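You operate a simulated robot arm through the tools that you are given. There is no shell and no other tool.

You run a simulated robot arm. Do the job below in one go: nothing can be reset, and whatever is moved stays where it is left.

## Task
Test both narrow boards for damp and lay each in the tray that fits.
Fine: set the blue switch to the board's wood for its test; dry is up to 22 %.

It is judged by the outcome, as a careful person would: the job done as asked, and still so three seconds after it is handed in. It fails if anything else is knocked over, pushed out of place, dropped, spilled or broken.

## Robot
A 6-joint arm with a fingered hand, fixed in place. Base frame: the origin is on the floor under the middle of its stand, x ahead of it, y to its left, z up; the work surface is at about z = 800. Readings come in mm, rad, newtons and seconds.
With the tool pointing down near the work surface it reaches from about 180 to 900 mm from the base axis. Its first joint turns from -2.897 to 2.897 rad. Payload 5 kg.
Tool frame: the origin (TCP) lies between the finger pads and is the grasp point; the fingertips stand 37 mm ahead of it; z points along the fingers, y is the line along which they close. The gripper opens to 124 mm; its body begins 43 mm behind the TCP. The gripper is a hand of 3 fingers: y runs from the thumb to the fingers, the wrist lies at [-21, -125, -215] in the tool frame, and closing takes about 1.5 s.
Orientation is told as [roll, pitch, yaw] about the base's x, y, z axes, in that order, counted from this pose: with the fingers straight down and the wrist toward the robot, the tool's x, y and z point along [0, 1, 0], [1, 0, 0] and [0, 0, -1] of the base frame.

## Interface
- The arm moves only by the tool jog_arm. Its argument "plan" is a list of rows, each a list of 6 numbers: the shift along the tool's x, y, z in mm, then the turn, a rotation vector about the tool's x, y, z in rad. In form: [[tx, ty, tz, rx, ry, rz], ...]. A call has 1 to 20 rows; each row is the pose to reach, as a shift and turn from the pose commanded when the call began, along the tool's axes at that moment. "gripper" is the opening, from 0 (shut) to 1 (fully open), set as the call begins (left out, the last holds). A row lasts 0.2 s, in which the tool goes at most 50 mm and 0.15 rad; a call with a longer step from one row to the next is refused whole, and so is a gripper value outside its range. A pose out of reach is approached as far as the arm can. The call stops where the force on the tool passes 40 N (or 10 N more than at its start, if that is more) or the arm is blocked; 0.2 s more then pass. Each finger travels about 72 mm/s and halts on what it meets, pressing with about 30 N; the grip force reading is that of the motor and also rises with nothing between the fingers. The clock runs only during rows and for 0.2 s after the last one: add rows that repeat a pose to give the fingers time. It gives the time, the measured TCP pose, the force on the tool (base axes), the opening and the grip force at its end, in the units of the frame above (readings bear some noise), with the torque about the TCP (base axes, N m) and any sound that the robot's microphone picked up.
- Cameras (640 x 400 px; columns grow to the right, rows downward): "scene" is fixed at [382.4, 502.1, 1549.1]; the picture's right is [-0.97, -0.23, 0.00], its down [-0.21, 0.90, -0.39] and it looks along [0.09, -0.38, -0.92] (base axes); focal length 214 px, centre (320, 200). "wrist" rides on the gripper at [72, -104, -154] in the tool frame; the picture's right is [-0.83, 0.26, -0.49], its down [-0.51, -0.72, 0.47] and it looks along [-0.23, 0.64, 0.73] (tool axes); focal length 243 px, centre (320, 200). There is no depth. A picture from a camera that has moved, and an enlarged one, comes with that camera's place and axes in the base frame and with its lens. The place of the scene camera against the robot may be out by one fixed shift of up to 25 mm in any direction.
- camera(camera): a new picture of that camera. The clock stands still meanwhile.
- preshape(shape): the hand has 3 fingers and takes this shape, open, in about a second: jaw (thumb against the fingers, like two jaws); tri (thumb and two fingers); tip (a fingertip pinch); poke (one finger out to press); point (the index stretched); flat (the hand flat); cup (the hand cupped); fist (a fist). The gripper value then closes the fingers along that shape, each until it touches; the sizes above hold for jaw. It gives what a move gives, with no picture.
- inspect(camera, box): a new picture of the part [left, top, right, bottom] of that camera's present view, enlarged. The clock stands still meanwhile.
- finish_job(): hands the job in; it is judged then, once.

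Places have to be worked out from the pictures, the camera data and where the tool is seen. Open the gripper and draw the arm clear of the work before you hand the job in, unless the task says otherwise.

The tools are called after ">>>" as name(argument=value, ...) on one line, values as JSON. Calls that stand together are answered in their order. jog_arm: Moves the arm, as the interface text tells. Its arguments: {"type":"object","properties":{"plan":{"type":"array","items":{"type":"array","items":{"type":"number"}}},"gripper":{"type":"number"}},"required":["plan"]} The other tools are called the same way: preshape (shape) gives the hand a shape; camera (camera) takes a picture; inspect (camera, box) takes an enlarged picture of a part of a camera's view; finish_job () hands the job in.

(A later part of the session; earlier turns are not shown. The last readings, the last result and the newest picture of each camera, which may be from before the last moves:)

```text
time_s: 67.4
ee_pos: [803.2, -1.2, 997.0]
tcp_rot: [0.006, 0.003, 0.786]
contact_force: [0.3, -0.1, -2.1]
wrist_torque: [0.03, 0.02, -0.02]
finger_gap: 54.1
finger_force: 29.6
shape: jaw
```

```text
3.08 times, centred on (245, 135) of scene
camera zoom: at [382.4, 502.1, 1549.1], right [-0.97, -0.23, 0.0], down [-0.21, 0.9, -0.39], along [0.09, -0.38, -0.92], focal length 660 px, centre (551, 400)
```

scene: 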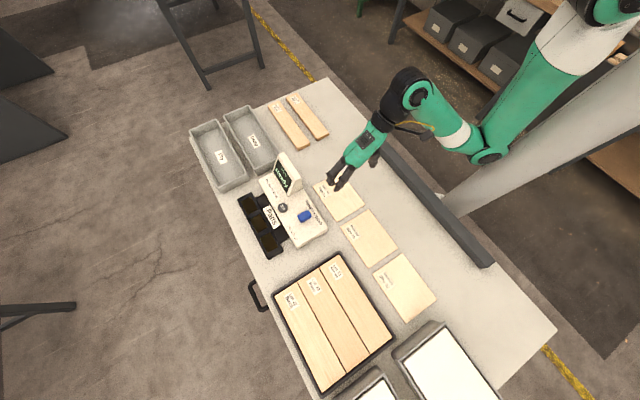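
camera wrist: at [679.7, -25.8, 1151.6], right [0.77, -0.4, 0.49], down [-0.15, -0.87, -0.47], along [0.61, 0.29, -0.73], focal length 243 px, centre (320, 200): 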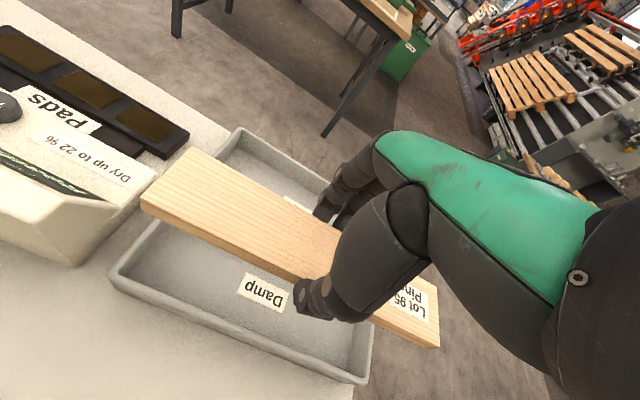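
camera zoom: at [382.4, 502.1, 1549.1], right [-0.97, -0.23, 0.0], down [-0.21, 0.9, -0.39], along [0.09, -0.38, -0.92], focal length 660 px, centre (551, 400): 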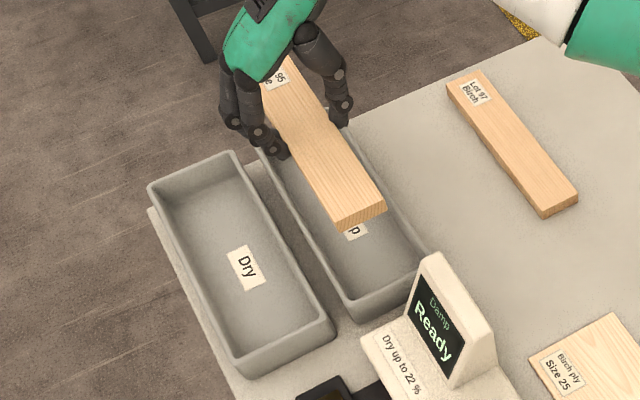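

>>> inspect(camera="wrist", box=[90, 190, 390, 400])

```text
1.90 times, centred on (240, 295) of wrist
camera zoom: at [679.7, -25.8, 1151.6], right [0.77, -0.4, 0.49], down [-0.15, -0.87, -0.47], along [0.61, 0.29, -0.73], focal length 462 px, centre (472, 19)
```

zoom: 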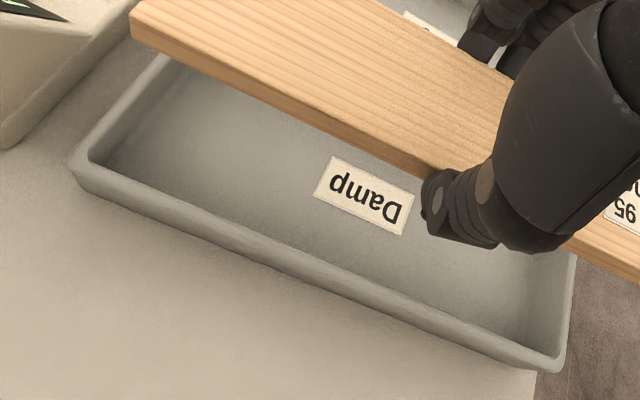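

The board hangs over the Damp tray. I'll shift about 4 mm along its length and lower it to just above the rim to check the end clearances.

>>> jog_arm(plan=[[-4, 0, 25, 0, 0, 0], [-4, 0, 50, 0, 0, 0], [-4, 0, 70, 0, 0, 0], [-4, 0, 80, 0, 0, 0], [-4, 0, 80, 0, 0, 0]])

>>> inspect(camera="wrist", box=[90, 100, 450, 400])

>>> inspect(camera="scene", box=[200, 80, 300, 180])

```text
time_s: 68.6
ee_pos: [805.6, -3.1, 916.4]
tcp_rot: [0.006, 0.005, 0.786]
contact_force: [-0.1, 0.5, -1.8]
wrist_torque: [-0.04, 0.01, 0.03]
finger_gap: 54.0
finger_force: 29.9
shape: jaw
```

```text
1.33 times, centred on (270, 250) of wrist
camera zoom: at [681.7, -27.9, 1071.9], right [0.77, -0.4, 0.49], down [-0.15, -0.87, -0.47], along [0.61, 0.29, -0.73], focal length 324 px, centre (387, 133)
```

zoom: 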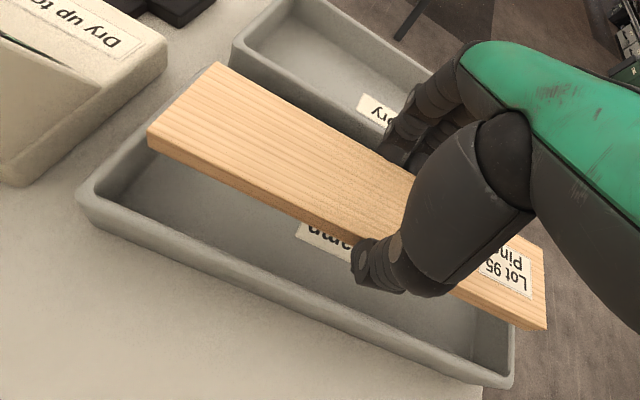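

```text
4.00 times, centred on (250, 130) of scene
camera zoom: at [382.4, 502.1, 1549.1], right [-0.97, -0.23, 0.0], down [-0.21, 0.9, -0.39], along [0.09, -0.38, -0.92], focal length 858 px, centre (600, 480)
```

zoom: 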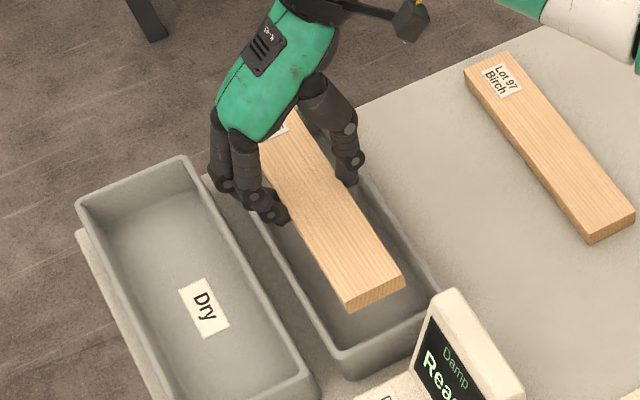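

>>> inspect(camera="wrist", box=[360, 260, 430, 400])

>>> inspect(camera="wrist", box=[120, 130, 280, 290])

>>> inspect(camera="scene", box=[255, 130, 315, 180])

```text
2.86 times, centred on (395, 330) of wrist
camera zoom: at [681.7, -27.9, 1071.9], right [0.77, -0.4, 0.49], down [-0.15, -0.87, -0.47], along [0.61, 0.29, -0.73], focal length 693 px, centre (106, -171)
```

zoom: 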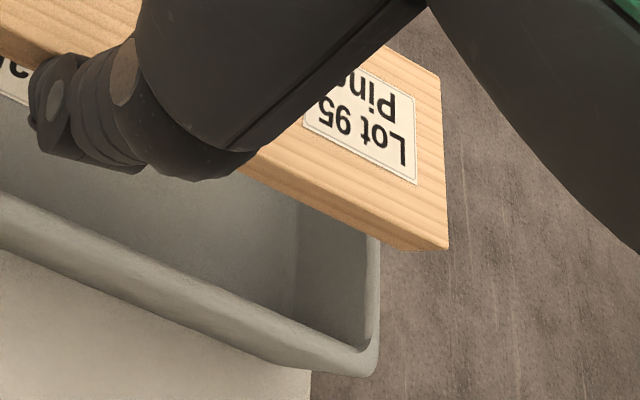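

```text
2.50 times, centred on (200, 210) of wrist
camera zoom: at [681.7, -27.9, 1071.9], right [0.77, -0.4, 0.49], down [-0.15, -0.87, -0.47], along [0.61, 0.29, -0.73], focal length 606 px, centre (620, 175)
```

zoom: 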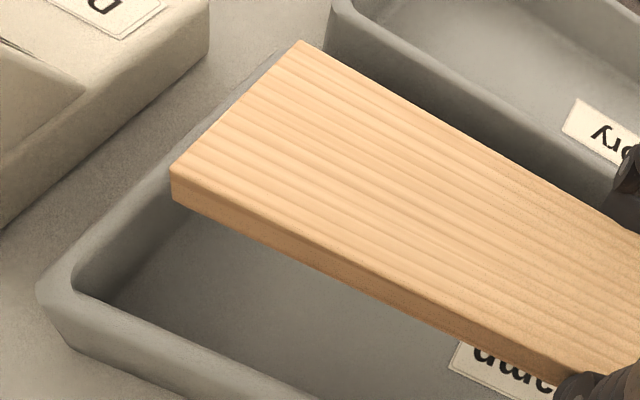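

```text
8.00 times, centred on (285, 155) of scene
camera zoom: at [382.4, 502.1, 1549.1], right [-0.97, -0.23, 0.0], down [-0.21, 0.9, -0.39], along [0.09, -0.38, -0.92], focal length 1716 px, centre (600, 560)
```

zoom: 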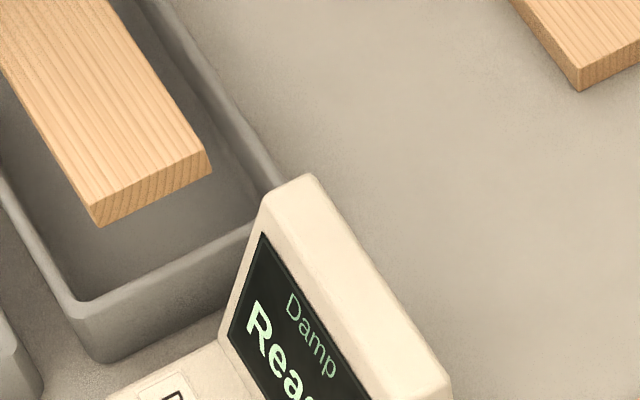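

The near-end clearance is about 12 mm and the far-end about 7 mm, so I'll shift 3 mm back along the length. Then I'll lower into the tray gently.

>>> jog_arm(plan=[[3, -1, 3, 0, 0, 0], [3, -1, 12, 0, 0, 0], [3, -1, 22, 0, 0, 0], [3, -1, 32, 0, 0, 0], [3, -1, 40, 0, 0, 0], [3, -1, 45, 0, 0, 0], [3, -1, 45, 0, 0, 0]])

>>> inspect(camera="wrist", box=[90, 100, 450, 400])

>>> inspect(camera="scene", box=[215, 90, 315, 180])

```text
time_s: 70.2
ee_pos: [803.4, -2.0, 874.9]
tcp_rot: [0.004, 0.001, 0.783]
contact_force: [-4.3, -1.2, 9.3]
wrist_torque: [0.31, -0.45, 0.05]
finger_gap: 54.1
finger_force: 30.6
shape: jaw
```

```text
1.33 times, centred on (270, 250) of wrist
camera zoom: at [678.5, -27.1, 1028.5], right [0.77, -0.4, 0.49], down [-0.15, -0.87, -0.47], along [0.62, 0.29, -0.73], focal length 324 px, centre (387, 133)
```

zoom: 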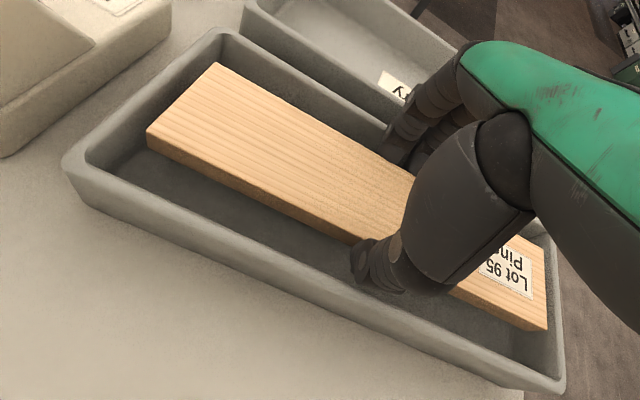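

```text
4.44 times, centred on (265, 135) of scene
camera zoom: at [382.4, 502.1, 1549.1], right [-0.97, -0.23, 0.0], down [-0.21, 0.9, -0.39], along [0.09, -0.38, -0.92], focal length 953 px, centre (564, 489)
```

zoom: 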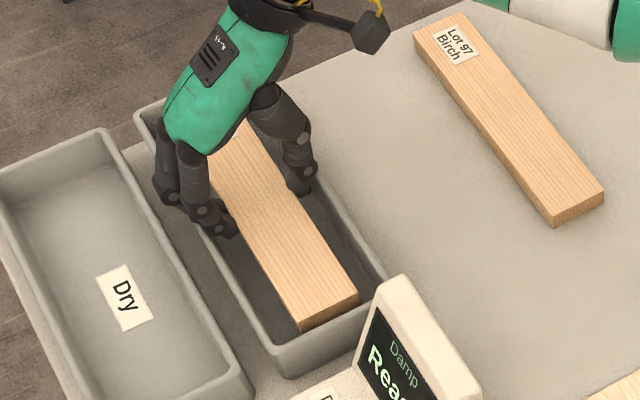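

There is contact: the force and torque point to the fingers touching the tray's outer rim on the Dry-tray side. I'll raise slightly and examine the clearance on both sides.

>>> jog_arm(plan=[[0, 0, -4, 0, 0, 0], [0, 0, -8, 0, 0, 0], [0, 0, -8, 0, 0, 0]])

>>> inspect(camera="scene", box=[235, 105, 285, 155])

>>> inspect(camera="wrist", box=[270, 150, 420, 350])

```text
time_s: 71.0
ee_pos: [802.6, -3.4, 881.0]
tcp_rot: [0.005, 0.003, 0.784]
contact_force: [-0.7, 0.2, -3.3]
wrist_torque: [0.0, -0.01, -0.03]
finger_gap: 53.9
finger_force: 30.0
shape: jaw
```

```text
8.00 times, centred on (260, 130) of scene
camera zoom: at [382.4, 502.1, 1549.1], right [-0.97, -0.23, 0.0], down [-0.21, 0.9, -0.39], along [0.09, -0.38, -0.92], focal length 1716 px, centre (800, 760)
```

zoom: 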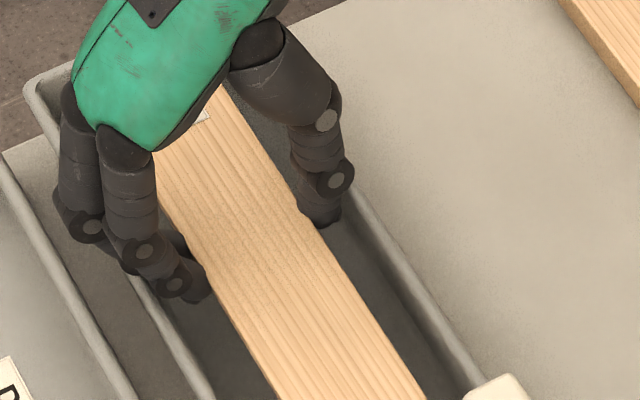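

```text
2.00 times, centred on (345, 250) of wrist
camera zoom: at [678.5, -26.8, 1034.7], right [0.78, -0.4, 0.49], down [-0.15, -0.87, -0.47], along [0.61, 0.29, -0.73], focal length 485 px, centre (270, 100)
```

zoom: 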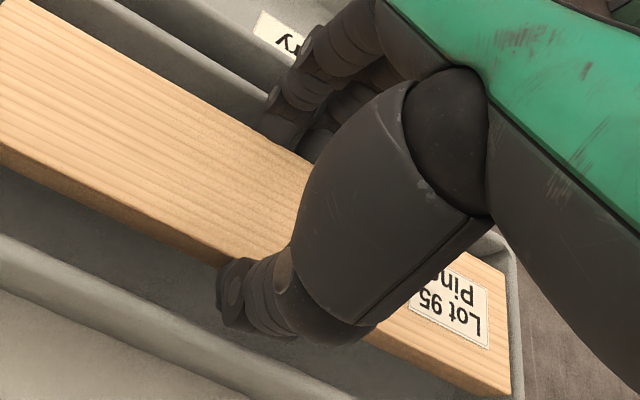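

The fingers slope outward over the tray's far rim, while the thumb side has about 9 mm free. I'll shift the board 6 mm toward the thumb side and lower again in small steps, watching for contact.

>>> jog_arm(plan=[[0, -3, 0, 0, 0, 0], [0, -6, 0, 0, 0, 0], [0, -6, 3, 0, 0, 0], [0, -6, 5, 0, 0, 0], [0, -6, 5, 0, 0, 0]])

>>> inspect(camera="scene", box=[235, 105, 285, 155])

```text
time_s: 72.2
ee_pos: [798.0, -6.6, 876.8]
tcp_rot: [0.006, 0.004, 0.785]
contact_force: [1.5, 0.7, -0.1]
wrist_torque: [-0.04, 0.01, 0.05]
finger_gap: 53.8
finger_force: 29.8
shape: jaw
```

```text
8.00 times, centred on (260, 130) of scene
camera zoom: at [382.4, 502.1, 1549.1], right [-0.97, -0.23, 0.0], down [-0.21, 0.9, -0.39], along [0.09, -0.38, -0.92], focal length 1716 px, centre (800, 760)
```

zoom: 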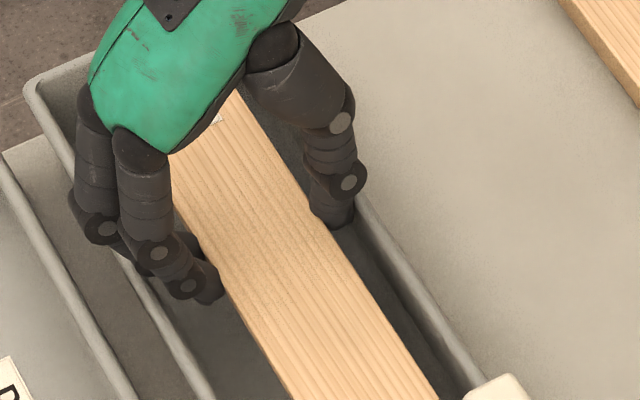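

>>> jog_arm(plan=[[0, 0, 2, 0, 0, 0], [0, 0, 4, 0, 0, 0], [0, 0, 4, 0, 0, 0]])

>>> jog_arm(plan=[[0, 0, 2, 0, 0, 0], [0, 0, 4, 0, 0, 0], [0, 0, 4, 0, 0, 0]])

>>> inspect(camera="scene", box=[235, 105, 285, 155])

```text
time_s: 73.0
ee_pos: [798.9, -5.1, 872.4]
tcp_rot: [0.002, 0.001, 0.785]
contact_force: [2.9, 4.6, 6.3]
wrist_torque: [0.01, -0.07, -0.03]
finger_gap: 53.7
finger_force: 29.6
shape: jaw
```

```text
time_s: 73.8
ee_pos: [800.1, -6.7, 872.3]
tcp_rot: [0.0, -0.003, 0.784]
contact_force: [-1.2, 2.9, 34.9]
wrist_torque: [0.58, -0.99, 0.01]
finger_gap: 53.9
finger_force: 30.5
shape: jaw
```

```text
8.00 times, centred on (260, 130) of scene
camera zoom: at [382.4, 502.1, 1549.1], right [-0.97, -0.23, 0.0], down [-0.21, 0.9, -0.39], along [0.09, -0.38, -0.92], focal length 1716 px, centre (800, 760)
```

zoom: 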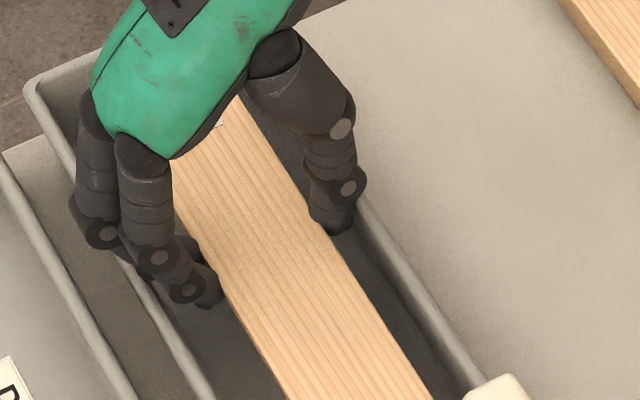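

Both finger and thumb now meet the rims, so it can't go lower flat. I'll raise, roll the hand about 20° so the board's thumb-side edge goes down first, and set that edge on the tray floor.

>>> jog_arm(plan=[[0, 0, -10, 0, 0, 0], [0, 2, -25, 0, 0, 0], [0, 2, -35, 0, 0, 0], [0, 2, -35, -0.12, 0, 0], [0, 2, -35, -0.24, 0, 0], [0, 2, -35, -0.35, 0, 0], [0, 2, -35, -0.35, 0, 0]])

>>> inspect(camera="scene", box=[215, 90, 315, 180])

>>> camera(camera="wrist")

```text
time_s: 75.4
ee_pos: [798.8, -4.2, 901.6]
tcp_rot: [0.004, -0.348, 0.782]
contact_force: [0.0, 0.1, -1.5]
wrist_torque: [-0.01, 0.02, -0.02]
finger_gap: 53.9
finger_force: 30.4
shape: jaw
```

```text
4.44 times, centred on (265, 135) of scene
camera zoom: at [382.4, 502.1, 1549.1], right [-0.97, -0.23, 0.0], down [-0.21, 0.9, -0.39], along [0.09, -0.38, -0.92], focal length 953 px, centre (564, 489)
```

zoom: 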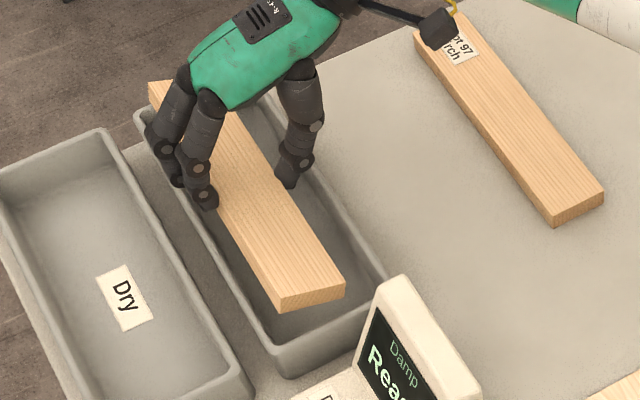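

```text
taken
camera wrist: at [642.6, -62.3, 1011.2], right [0.64, -0.53, 0.55], down [-0.01, -0.72, -0.69], along [0.76, 0.44, -0.47], focal length 243 px, centre (320, 200)
```

wrist: 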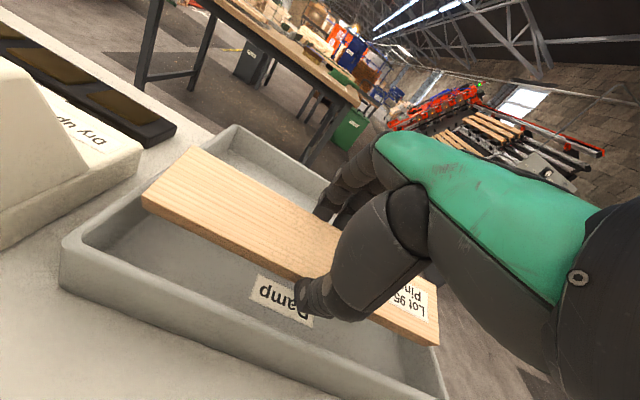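

The board is tilted with its thumb-side edge lower. I'll lower straight down in steps.

>>> jog_arm(plan=[[0, -2, 8, 0, 0, 0], [0, -5, 16, 0, 0, 0], [0, -7, 23, 0, 0, 0], [0, -7, 23, 0, 0, 0]])

>>> jog_arm(plan=[[0, -1, 3, 0, 0, 0], [0, -2, 6, 0, 0, 0], [0, -2, 6, 0, 0, 0]])

>>> inspect(camera="scene", box=[235, 105, 295, 165])

```text
time_s: 76.4
ee_pos: [800.1, -4.4, 878.1]
tcp_rot: [0.004, -0.347, 0.784]
contact_force: [-0.1, 0.1, -1.6]
wrist_torque: [0.0, -0.02, 0.01]
finger_gap: 53.5
finger_force: 30.1
shape: jaw
```

```text
time_s: 77.2
ee_pos: [801.2, -4.0, 873.5]
tcp_rot: [0.002, -0.348, 0.786]
contact_force: [2.9, 4.4, 4.4]
wrist_torque: [-0.17, 0.17, -0.06]
finger_gap: 53.4
finger_force: 30.4
shape: jaw
```

```text
6.67 times, centred on (265, 135) of scene
camera zoom: at [382.4, 502.1, 1549.1], right [-0.97, -0.23, 0.0], down [-0.21, 0.9, -0.39], along [0.09, -0.38, -0.92], focal length 1430 px, centre (687, 633)
```

zoom: 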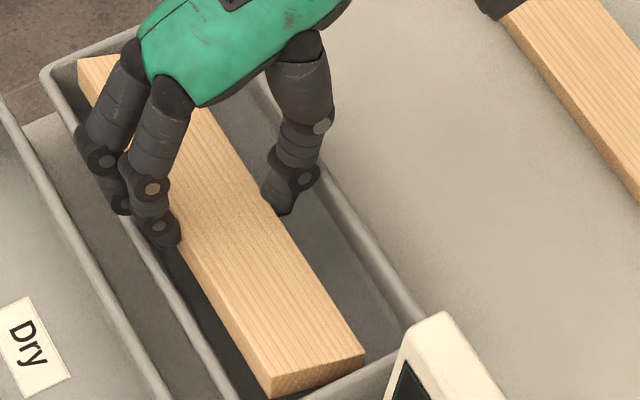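

The thumb knuckle has just met the near rim. I'll shift 4 mm the other way and continue down.

>>> jog_arm(plan=[[0, 2, 0.7, 0, 0, 0], [0, 4, 1.4, 0, 0, 0], [0, 4, 1.4, 0, 0, 0]])

>>> jog_arm(plan=[[0, -0.7, 1.9, 0, 0, 0], [0, -1.4, 3.8, 0, 0, 0], [0, -1.4, 3.8, 0, 0, 0]])

>>> inspect(camera="scene", box=[235, 105, 295, 165])

```text
time_s: 78.0
ee_pos: [803.7, -2.3, 871.5]
tcp_rot: [0.004, -0.347, 0.784]
contact_force: [0.3, 0.3, -1.5]
wrist_torque: [0.0, 0.01, 0.0]
finger_gap: 53.3
finger_force: 29.8
shape: jaw
```

```text
time_s: 78.8
ee_pos: [803.0, -2.2, 867.9]
tcp_rot: [0.005, -0.347, 0.783]
contact_force: [-0.8, -0.6, -0.4]
wrist_torque: [0.06, -0.05, 0.0]
finger_gap: 53.5
finger_force: 30.4
shape: jaw
```

```text
6.67 times, centred on (265, 135) of scene
camera zoom: at [382.4, 502.1, 1549.1], right [-0.97, -0.23, 0.0], down [-0.21, 0.9, -0.39], along [0.09, -0.38, -0.92], focal length 1430 px, centre (687, 633)
```

zoom: 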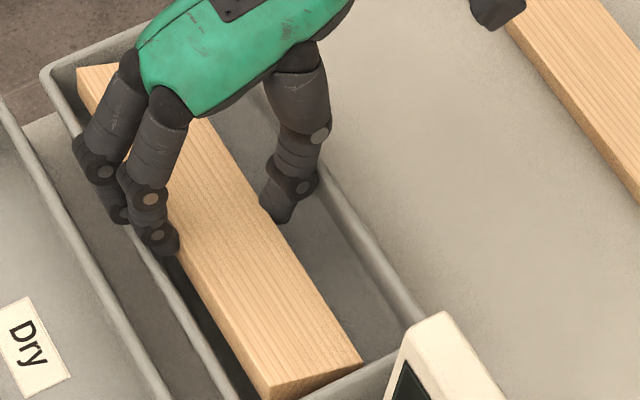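

No contact now. I'll continue a few millimetres at a time.

>>> jog_arm(plan=[[0, -0.7, 1.9, 0, 0, 0], [0, -1.0, 3.0, 0, 0, 0], [0, -1.0, 3.0, 0, 0, 0]])

>>> jog_arm(plan=[[0, -0.5, 1.5, 0, 0, 0], [0, -1.0, 3.0, 0, 0, 0], [0, -1.0, 3.0, 0, 0, 0]])

>>> inspect(camera="scene", box=[235, 105, 295, 165])

```text
time_s: 79.6
ee_pos: [802.9, -1.7, 867.5]
tcp_rot: [0.001, -0.348, 0.783]
contact_force: [-3.0, -3.2, 10.1]
wrist_torque: [0.12, -0.18, -0.06]
finger_gap: 53.7
finger_force: 30.0
shape: jaw
```

```text
time_s: 80.4
ee_pos: [803.8, -1.5, 865.4]
tcp_rot: [0.001, -0.351, 0.786]
contact_force: [-3.6, -3.9, 27.0]
wrist_torque: [-0.1, -0.08, -0.1]
finger_gap: 52.5
finger_force: 29.4
shape: jaw
```

```text
6.67 times, centred on (265, 135) of scene
camera zoom: at [382.4, 502.1, 1549.1], right [-0.97, -0.23, 0.0], down [-0.21, 0.9, -0.39], along [0.09, -0.38, -0.92], focal length 1430 px, centre (687, 633)
```

zoom: 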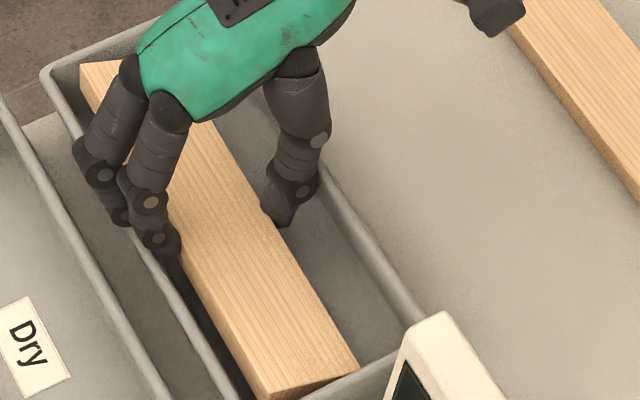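

The board's lower edge is bearing now, with some finger contact on the rim. I'll ease up about 2 mm and release with a small opening.

>>> jog_arm(plan=[[0, 0.4, -1, 0, 0, 0], [0, 0.8, -2.2, 0, 0, 0], [0, 0.8, -2.2, 0, 0, 0]])

>>> jog_arm(gripper=0.5, plan=[[0, 0, 0, 0, 0, 0], [0, 0, 0, 0, 0, 0], [0, 0, 0, 0, 0, 0]])

>>> inspect(camera="scene", box=[235, 105, 295, 165])

>>> camera(camera="wrist")

```text
time_s: 81.2
ee_pos: [804.1, -0.7, 866.0]
tcp_rot: [0.003, -0.347, 0.785]
contact_force: [5.3, 0.7, 16.6]
wrist_torque: [0.36, -0.68, -0.12]
finger_gap: 52.2
finger_force: 30.8
shape: jaw
```

```text
time_s: 82.0
ee_pos: [804.3, -0.8, 865.7]
tcp_rot: [0.005, -0.348, 0.785]
contact_force: [5.0, 4.2, 16.1]
wrist_torque: [-0.45, 0.35, -0.17]
finger_gap: 51.0
finger_force: 0.0
shape: jaw
```

```text
6.67 times, centred on (265, 135) of scene
camera zoom: at [382.4, 502.1, 1549.1], right [-0.97, -0.23, 0.0], down [-0.21, 0.9, -0.39], along [0.09, -0.38, -0.92], focal length 1430 px, centre (687, 633)
```

zoom: 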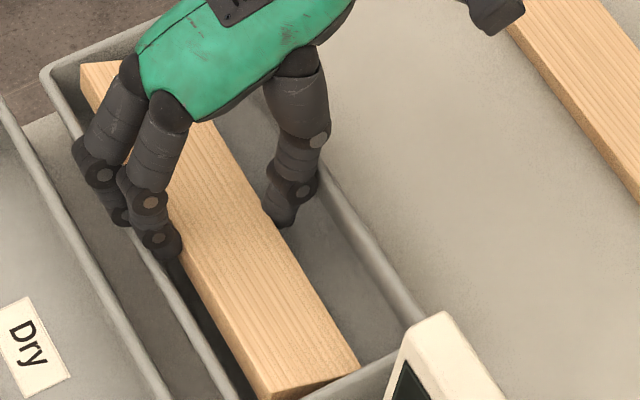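

```text
taken
camera wrist: at [647.0, -58.1, 974.3], right [0.64, -0.53, 0.55], down [-0.01, -0.72, -0.69], along [0.76, 0.44, -0.47], focal length 243 px, centre (320, 200)
```

wrist: 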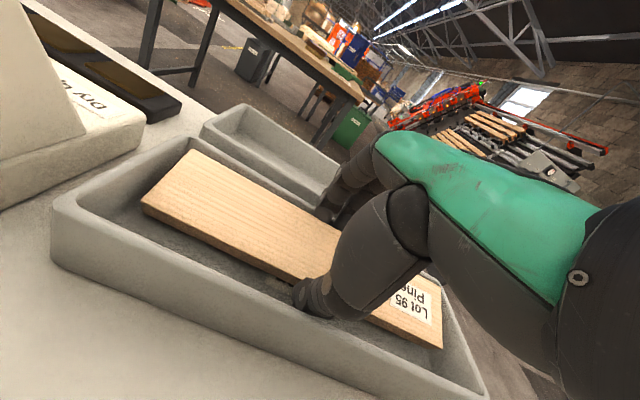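

The fingers are blocked from opening by the tray walls and the grip force is zero. I'll raise a few millimetres so they can open as they clear the walls.

>>> jog_arm(gripper=0.5, plan=[[0, 0.7, -2, 0, 0, 0], [0, 1.4, -4, 0, 0, 0], [0, 1.4, -4, 0, 0, 0]])

>>> inspect(camera="scene", box=[235, 105, 295, 165])

```text
time_s: 82.8
ee_pos: [802.9, -0.8, 869.2]
tcp_rot: [0.006, -0.346, 0.785]
contact_force: [2.2, 1.5, 3.3]
wrist_torque: [-0.03, -0.04, 0.01]
finger_gap: 56.3
finger_force: 0.0
shape: jaw
```

```text
6.67 times, centred on (265, 135) of scene
camera zoom: at [382.4, 502.1, 1549.1], right [-0.97, -0.23, 0.0], down [-0.21, 0.9, -0.39], along [0.09, -0.38, -0.92], focal length 1430 px, centre (687, 633)
```

zoom: 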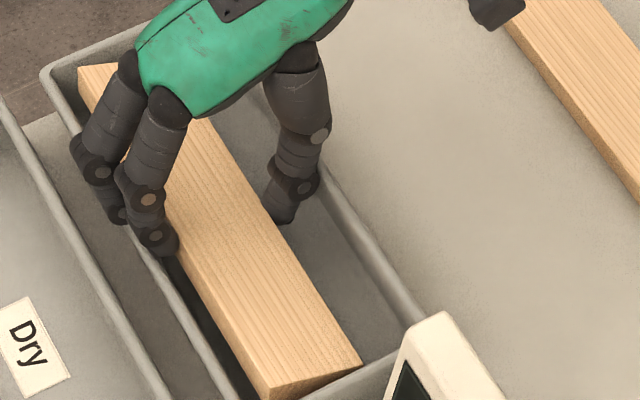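

>>> jog_arm(gripper=0.55, plan=[[0, 0.7, -2, 0, 0, 0], [0, 1.4, -4, 0, 0, 0], [0, 1.4, -4, 0, 0, 0]])

>>> inspect(camera="scene", box=[235, 105, 295, 165])

>>> inspect(camera="wrist", box=[120, 130, 460, 370])

```text
time_s: 83.6
ee_pos: [804.8, -1.7, 873.7]
tcp_rot: [0.006, -0.346, 0.783]
contact_force: [3.8, 4.3, 1.0]
wrist_torque: [0.07, -0.06, -0.01]
finger_gap: 64.3
finger_force: 0.0
shape: jaw
```

```text
6.67 times, centred on (265, 135) of scene
camera zoom: at [382.4, 502.1, 1549.1], right [-0.97, -0.23, 0.0], down [-0.21, 0.9, -0.39], along [0.09, -0.38, -0.92], focal length 1430 px, centre (687, 633)
```

zoom: 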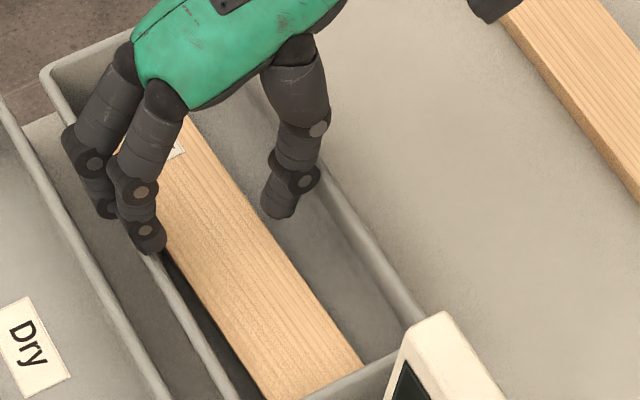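

```text
1.67 times, centred on (290, 250) of wrist
camera zoom: at [646.9, -58.2, 982.5], right [0.64, -0.53, 0.55], down [-0.01, -0.72, -0.69], along [0.76, 0.44, -0.47], focal length 404 px, centre (370, 117)
```

zoom: 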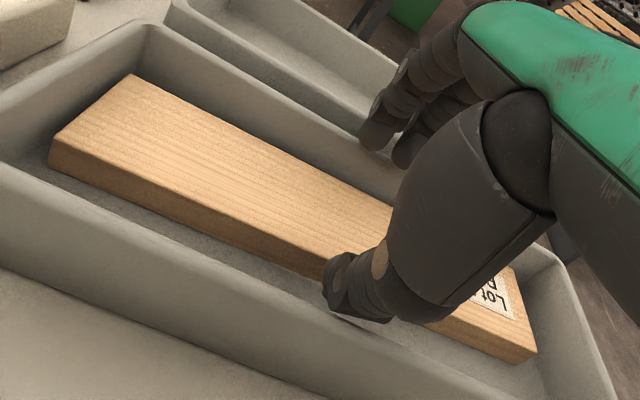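

The Pine board now lies flat in the Damp tray. I'll withdraw straight up and straighten the hand.

>>> jog_arm(gripper=0.5, plan=[[0, 1.7, -4.7, 0, 0, 0], [0, 5.1, -14.1, 0, 0, 0], [0, 12, -33, 0, 0, 0], [0, 24, -66, 0, 0, 0], [0, 38, -103, 0.1, 0, 0], [0, 48, -131, 0.22, 0, 0], [0, 48, -131, 0.35, 0, 0], [0, 48, -131, 0.35, 0, 0]])

>>> camera(camera="wrist")

>>> inspect(camera="scene", box=[180, 80, 320, 200])

```text
time_s: 85.4
ee_pos: [806.7, -3.6, 1012.5]
tcp_rot: [0.004, 0.004, 0.786]
contact_force: [-0.5, -0.5, 0.8]
wrist_torque: [0.01, -0.01, 0.02]
finger_gap: 62.3
finger_force: 0.1
shape: jaw
```

```text
taken
camera wrist: at [681.9, -26.2, 1166.8], right [0.78, -0.4, 0.49], down [-0.15, -0.87, -0.47], along [0.61, 0.29, -0.74], focal length 243 px, centre (320, 200)
```

wrist: 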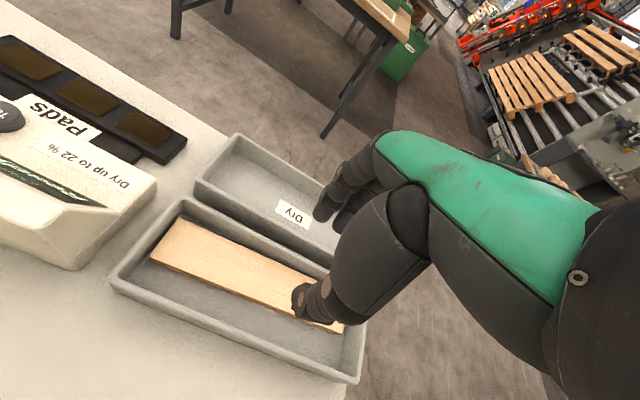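

```text
3.33 times, centred on (250, 140) of scene
camera zoom: at [382.4, 502.1, 1549.1], right [-0.97, -0.23, 0.0], down [-0.21, 0.9, -0.39], along [0.09, -0.38, -0.92], focal length 715 px, centre (553, 400)
```

zoom: 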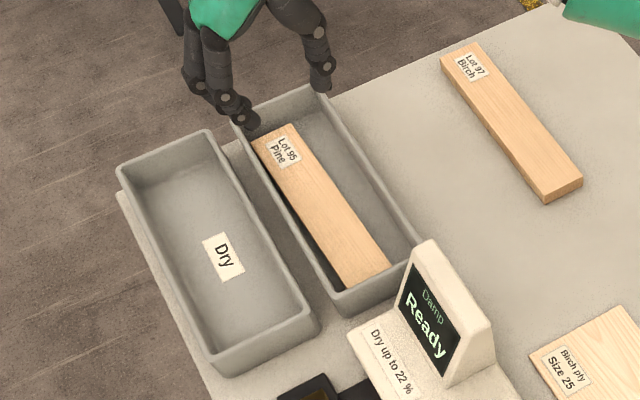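

The Pine board is flat in the Damp tray and the trays are in place. Next I'll set the switch to Birch, starting by moving above the knob, which now stands at Pine near (523, 267).

>>> jog_arm(gripper=0.48, plan=[[40, -1, 0, 0, 0, 0], [80, -2, 0, 0, 0, 0], [120, -3, 0, 0, 0, 0], [160, -4, 0, 0, 0, 0], [200, -5, 0, 0, 0, 0], [240, -6, 0, 0, 0, 0], [280, -7, 0, 0, 0, 0], [320, -8, 0, 0, 0, 0], [360, -9, 0, 0, 0, 0], [392, -9.4, 0, 0, 0, 0], [392, -9.4, 35, 0, 0, 0], [392, -9.4, 70, 0, 0, 0], [392, -9.4, 70, 0, 0, 0]])

>>> inspect(camera="wrist", box=[180, 140, 440, 380])

>>> inspect(camera="scene", box=[265, 155, 335, 225])

```text
time_s: 88.2
ee_pos: [520.2, 267.8, 944.6]
tcp_rot: [0.006, 0.003, 0.786]
contact_force: [0.1, -0.1, -0.2]
wrist_torque: [0.04, -0.01, -0.01]
finger_gap: 59.9
finger_force: 0.0
shape: jaw
```

```text
1.67 times, centred on (310, 260) of wrist
camera zoom: at [396.0, 243.4, 1098.5], right [0.77, -0.4, 0.49], down [-0.15, -0.87, -0.47], along [0.61, 0.29, -0.73], focal length 404 px, centre (337, 100)
```

zoom: 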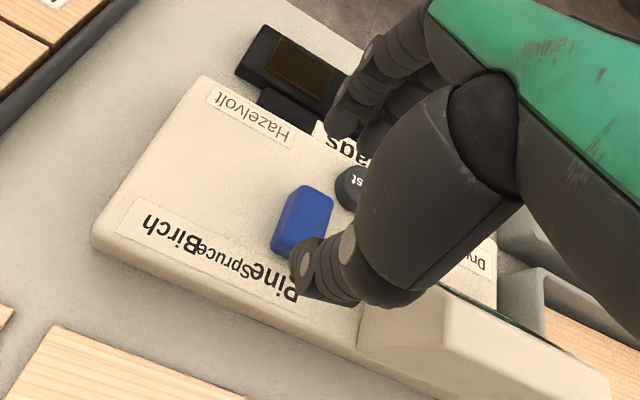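

```text
5.71 times, centred on (300, 190) of scene
camera zoom: at [382.4, 502.1, 1549.1], right [-0.97, -0.23, 0.0], down [-0.21, 0.9, -0.39], along [0.09, -0.38, -0.92], focal length 1226 px, centre (434, 257)
```

zoom: 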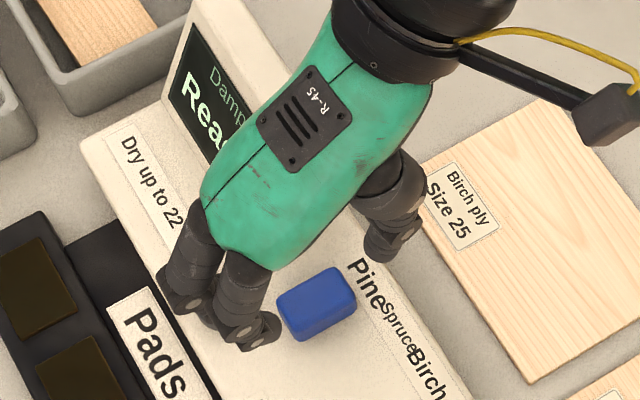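

The hand is aligned with the knob, set about 10 mm toward Birch to stay clear of the Test button. I'll descend to straddle it.

>>> jog_arm(plan=[[0, 1, 25, 0, 0, 0], [0, 1, 42, 0, 0, 0], [0, 1, 52, 0, 0, 0], [0, 1, 57, 0, 0, 0], [0, 1, 59, 0, 0, 0], [0, 1, 59, 0, 0, 0]])

>>> inspect(camera="wrist", box=[210, 140, 410, 340])

>>> inspect(camera="scene", box=[265, 165, 335, 235])

```text
time_s: 89.6
ee_pos: [520.4, 270.8, 885.0]
tcp_rot: [0.006, 0.004, 0.786]
contact_force: [0.2, 0.4, -0.7]
wrist_torque: [0.0, -0.01, -0.03]
finger_gap: 59.7
finger_force: 0.1
shape: jaw
```

```text
2.00 times, centred on (310, 240) of wrist
camera zoom: at [396.6, 246.0, 1038.9], right [0.77, -0.4, 0.49], down [-0.15, -0.87, -0.47], along [0.61, 0.29, -0.73], focal length 485 px, centre (340, 120)
```

zoom: 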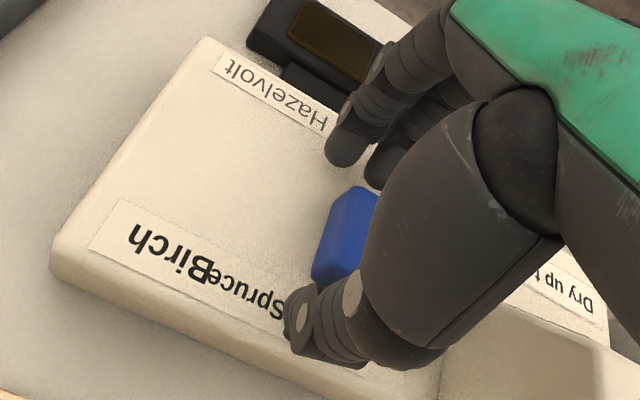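

```text
5.71 times, centred on (300, 200) of scene
camera zoom: at [382.4, 502.1, 1549.1], right [-0.97, -0.23, 0.0], down [-0.21, 0.9, -0.39], along [0.09, -0.38, -0.92], focal length 1226 px, centre (434, 200)
```

zoom: 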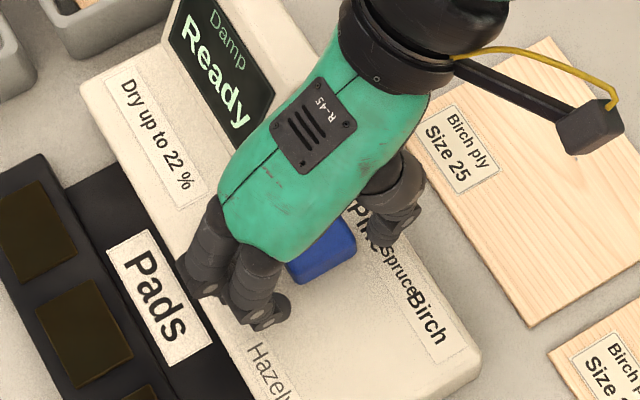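

The knob is between the fingers. I'll close on it.

>>> jog_arm(gripper=0, plan=[[0, 0, 0, 0, 0, 0], [0, 0, 0, 0, 0, 0], [0, 0, 0, 0, 0, 0], [0, 0, 0, 0, 0, 0]])

>>> inspect(camera="wrist", box=[210, 140, 410, 340])

```text
time_s: 90.6
ee_pos: [520.2, 268.9, 884.5]
tcp_rot: [0.006, 0.005, 0.785]
contact_force: [-14.0, -9.5, 0.1]
wrist_torque: [-0.22, 0.32, 0.19]
finger_gap: 33.2
finger_force: 30.1
shape: jaw
```

```text
2.00 times, centred on (310, 240) of wrist
camera zoom: at [396.0, 245.6, 1038.7], right [0.78, -0.4, 0.49], down [-0.15, -0.87, -0.47], along [0.61, 0.29, -0.74], focal length 485 px, centre (340, 120)
```

zoom: 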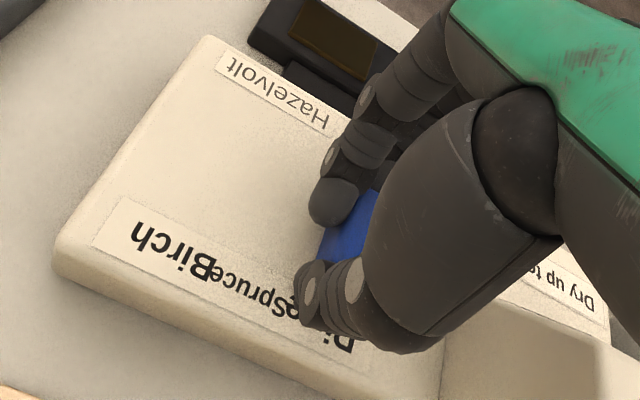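

The knob is gripped by thumb and one finger. I'll drag it gently toward Birch.

>>> jog_arm(plan=[[4, 0, 0, 0, 0, 0], [8, 0, 0, 0, 0, 0], [12, 0, 0, 0, 0, 0], [16, 0, 0, 0, 0, 0], [20, 0, 0, 0, 0, 0], [25, 0, 0, 0, 0, 0], [30, 0, 0, 0, 0, 0], [35, 0, 0, 0, 0, 0]])

>>> inspect(camera="wrist", box=[210, 140, 410, 340])

>>> inspect(camera="scene", box=[265, 165, 335, 235])

```text
time_s: 92.4
ee_pos: [495.3, 295.0, 885.6]
tcp_rot: [0.007, 0.003, 0.787]
contact_force: [-14.7, -13.4, -10.0]
wrist_torque: [-0.29, 0.34, 0.11]
finger_gap: 31.9
finger_force: 30.4
shape: jaw
```

```text
2.00 times, centred on (310, 240) of wrist
camera zoom: at [371.7, 270.7, 1039.4], right [0.78, -0.4, 0.49], down [-0.15, -0.87, -0.47], along [0.61, 0.29, -0.74], focal length 485 px, centre (340, 120)
```

zoom: 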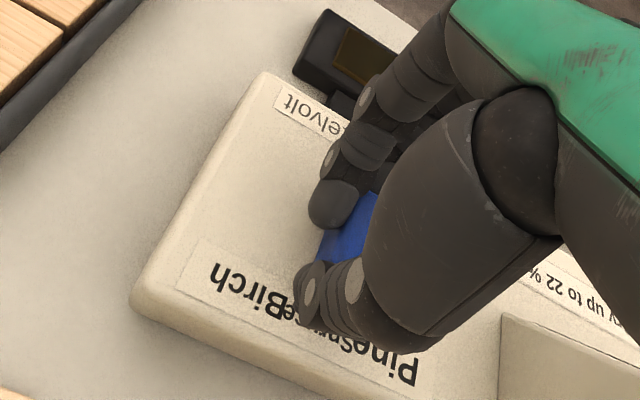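

```text
5.71 times, centred on (300, 200) of scene
camera zoom: at [382.4, 502.1, 1549.1], right [-0.97, -0.23, 0.0], down [-0.21, 0.9, -0.39], along [0.09, -0.38, -0.92], focal length 1226 px, centre (434, 200)
```

zoom: 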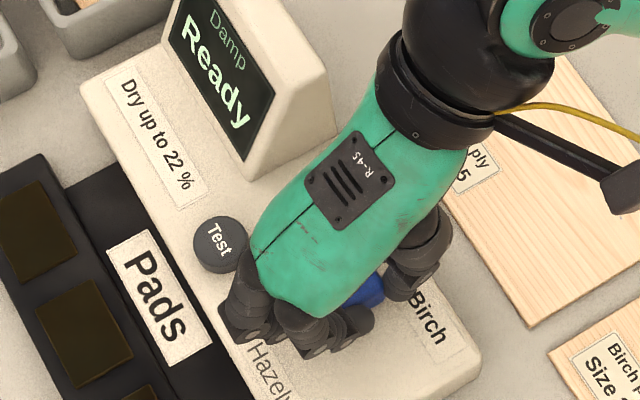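

The knob follows; it is around Spruce now. I'll keep dragging to Birch.

>>> jog_arm(plan=[[5, 0, 0, 0, 0, 0], [10, 0, 0, 0, 0, 0], [15, 0, 0, 0, 0, 0], [20, 0, 0, 0, 0, 0], [25, 0, 0, 0, 0, 0], [30, 0, 0, 0, 0, 0], [34, 0, 0, 0, 0, 0], [38, 0, 0, 0, 0, 0], [40, 0, 0, 0, 0, 0]])

>>> inspect(camera="wrist", box=[210, 140, 410, 340])

>>> inspect(camera="scene", box=[265, 165, 335, 235])

```text
time_s: 94.4
ee_pos: [468.1, 321.8, 884.3]
tcp_rot: [0.003, 0.003, 0.785]
contact_force: [-4.0, -22.2, -11.8]
wrist_torque: [-0.34, -0.01, 0.04]
finger_gap: 31.1
finger_force: 30.0
shape: jaw
```

```text
2.00 times, centred on (310, 240) of wrist
camera zoom: at [343.9, 298.3, 1039.6], right [0.77, -0.4, 0.49], down [-0.15, -0.87, -0.47], along [0.61, 0.29, -0.73], focal length 485 px, centre (340, 120)
```

zoom: 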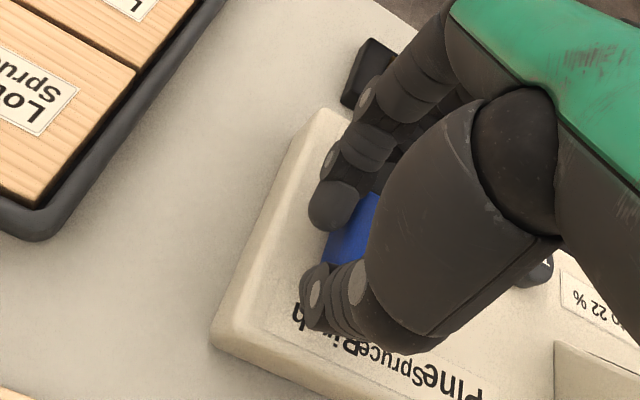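

```text
5.71 times, centred on (300, 200) of scene
camera zoom: at [382.4, 502.1, 1549.1], right [-0.97, -0.23, 0.0], down [-0.21, 0.9, -0.39], along [0.09, -0.38, -0.92], focal length 1226 px, centre (434, 200)
```

zoom: 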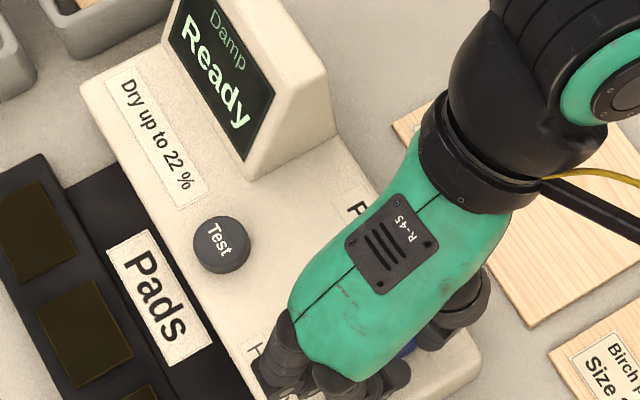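

The reaction of about 13 N says the knob has reached its end at Birch. I'll release, lift and check.

>>> jog_arm(gripper=0.5, plan=[[0, 0, 0, 0, 0, 0], [0, 0, 0, 0, 0, 0], [0, 0, 0, 0, 0, 0], [0, 0, -15, 0, 0, 0], [0, 0, -50, 0, 0, 0], [0, 0, -95, 0, 0, 0], [0, -20, -120, 0, 0, 0], [0, -60, -120, 0, 0, 0]])

>>> inspect(camera="scene", box=[255, 160, 345, 250])

>>> camera(camera="wrist")

```text
time_s: 96.2
ee_pos: [425.9, 277.3, 1006.3]
tcp_rot: [0.005, 0.004, 0.785]
contact_force: [-0.5, 0.4, -0.5]
wrist_torque: [-0.02, 0.05, 0.01]
finger_gap: 61.7
finger_force: 0.0
shape: jaw
```

```text
4.44 times, centred on (300, 205) of scene
camera zoom: at [382.4, 502.1, 1549.1], right [-0.97, -0.23, 0.0], down [-0.21, 0.9, -0.39], along [0.09, -0.38, -0.92], focal length 953 px, centre (409, 178)
```

zoom: 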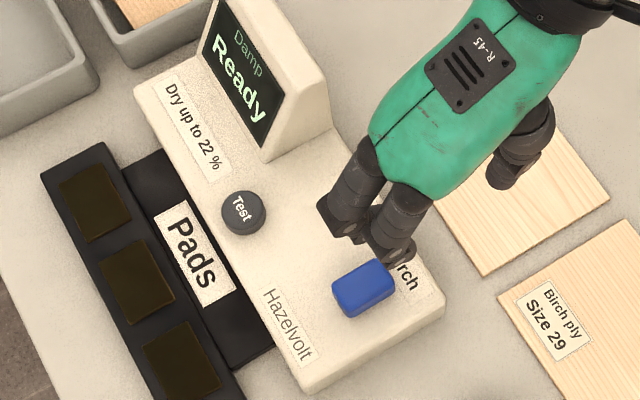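

```text
taken
camera wrist: at [301.7, 254.3, 1159.9], right [0.77, -0.4, 0.49], down [-0.15, -0.87, -0.47], along [0.61, 0.29, -0.73], focal length 243 px, centre (320, 200)
```

wrist: 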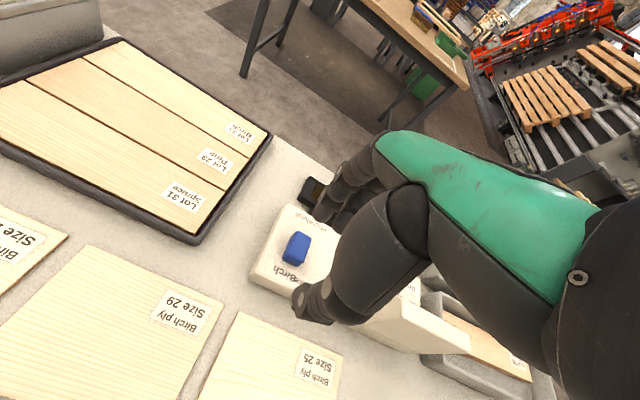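

The knob stands at Birch and the display is back to Ready. Now the Birch board (Lot 97), centred at about (625, −188): I'll move above it.

>>> jog_arm(gripper=0.64, plan=[[-39, -16, 0, 0, 0, 0], [-78, -31, 0, 0, 0, 0], [-117, -47, 0, 0, 0, 0], [-157, -63, 0, 0, 0, 0], [-196, -79, 0, 0, 0, 0], [-235, -94, 0, 0, 0, 0], [-274, -110, 0, 0, 0, 0], [-313, -126, 0, 0, 0, 0], [-352, -142, 0, 0, 0, 0], [-392, -157, 0, 0, 0, 0], [-431, -173, 0, 0, 0, 0], [-470, -189, 0, 0, 0, 0], [-470, -189, 40, 0, 0, 0], [-470, -189, 80, 0, 0, 0], [-470, -189, 80, 0, 0, 0]])

>>> inspect(camera="wrist", box=[100, 150, 440, 400])

>>> inspect(camera="scene", box=[255, 80, 345, 160])

```text
time_s: 99.4
ee_pos: [625.0, -188.7, 924.4]
tcp_rot: [0.003, 0.005, 0.785]
contact_force: [-0.7, -0.9, 0.2]
wrist_torque: [0.0, 0.02, 0.02]
finger_gap: 78.9
finger_force: 0.1
shape: jaw
```

```text
1.60 times, centred on (270, 275) of wrist
camera zoom: at [502.1, -211.3, 1078.3], right [0.77, -0.4, 0.49], down [-0.15, -0.87, -0.47], along [0.61, 0.29, -0.73], focal length 388 px, centre (400, 80)
```

zoom: 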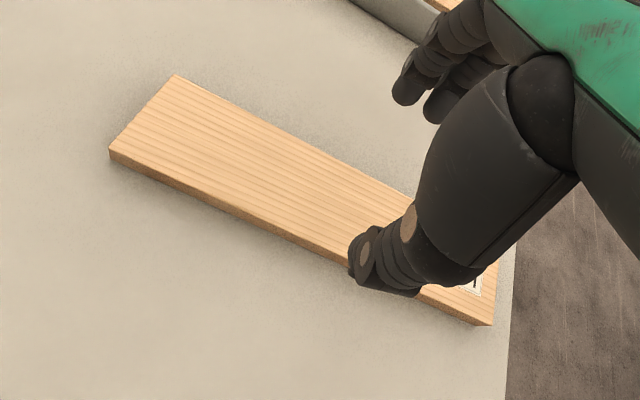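

```text
5.00 times, centred on (300, 120) of scene
camera zoom: at [382.4, 502.1, 1549.1], right [-0.97, -0.23, 0.0], down [-0.21, 0.9, -0.39], along [0.09, -0.38, -0.92], focal length 1072 px, centre (420, 600)
```

zoom: 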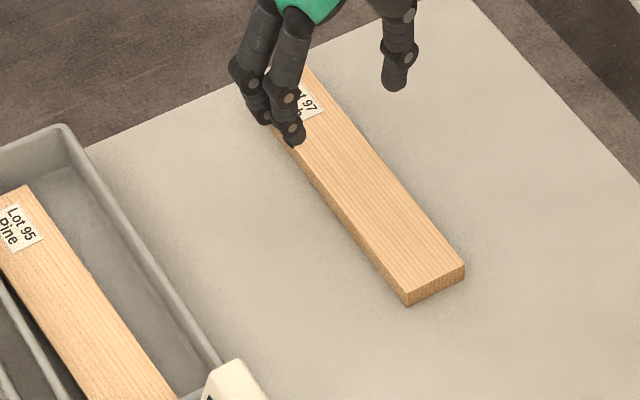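

Alignment is within about 2 mm. I'll nudge it and descend around the Birch board.

>>> jog_arm(plan=[[0, -2, 25, 0, 0, 0], [0, -2, 50, 0, 0, 0], [0, -2, 65, 0, 0, 0], [0, -2, 74, 0, 0, 0], [0, -2, 79, 0, 0, 0], [0, -2, 81, 0, 0, 0], [0, -2, 81, 0, 0, 0]])

>>> inspect(camera="wrist", box=[180, 150, 420, 390])

>>> inspect(camera="scene", box=[255, 80, 345, 160])

```text
time_s: 101.0
ee_pos: [622.1, -187.2, 845.1]
tcp_rot: [0.005, 0.0, 0.785]
contact_force: [0.0, -0.4, 0.3]
wrist_torque: [-0.02, -0.01, -0.01]
finger_gap: 78.8
finger_force: 0.1
shape: jaw
```

```text
1.67 times, centred on (300, 270) of wrist
camera zoom: at [499.0, -211.3, 997.4], right [0.77, -0.4, 0.49], down [-0.15, -0.87, -0.47], along [0.61, 0.29, -0.73], focal length 404 px, centre (353, 83)
```

zoom: 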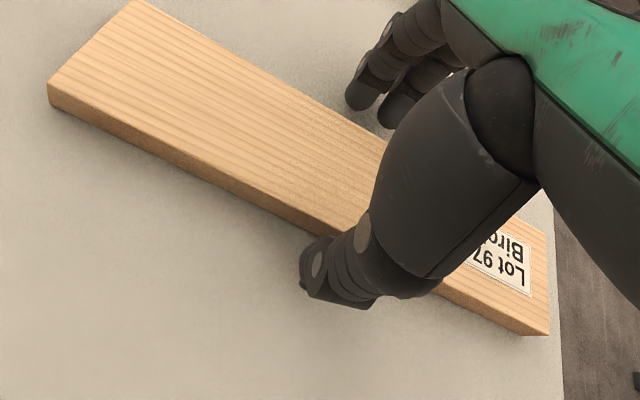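

```text
5.00 times, centred on (300, 120) of scene
camera zoom: at [382.4, 502.1, 1549.1], right [-0.97, -0.23, 0.0], down [-0.21, 0.9, -0.39], along [0.09, -0.38, -0.92], focal length 1072 px, centre (420, 600)
```

zoom: 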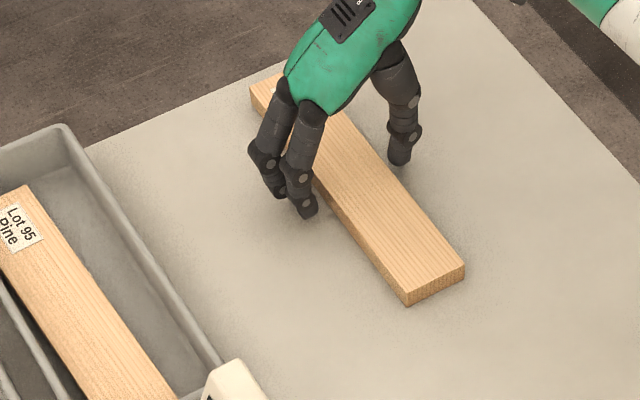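

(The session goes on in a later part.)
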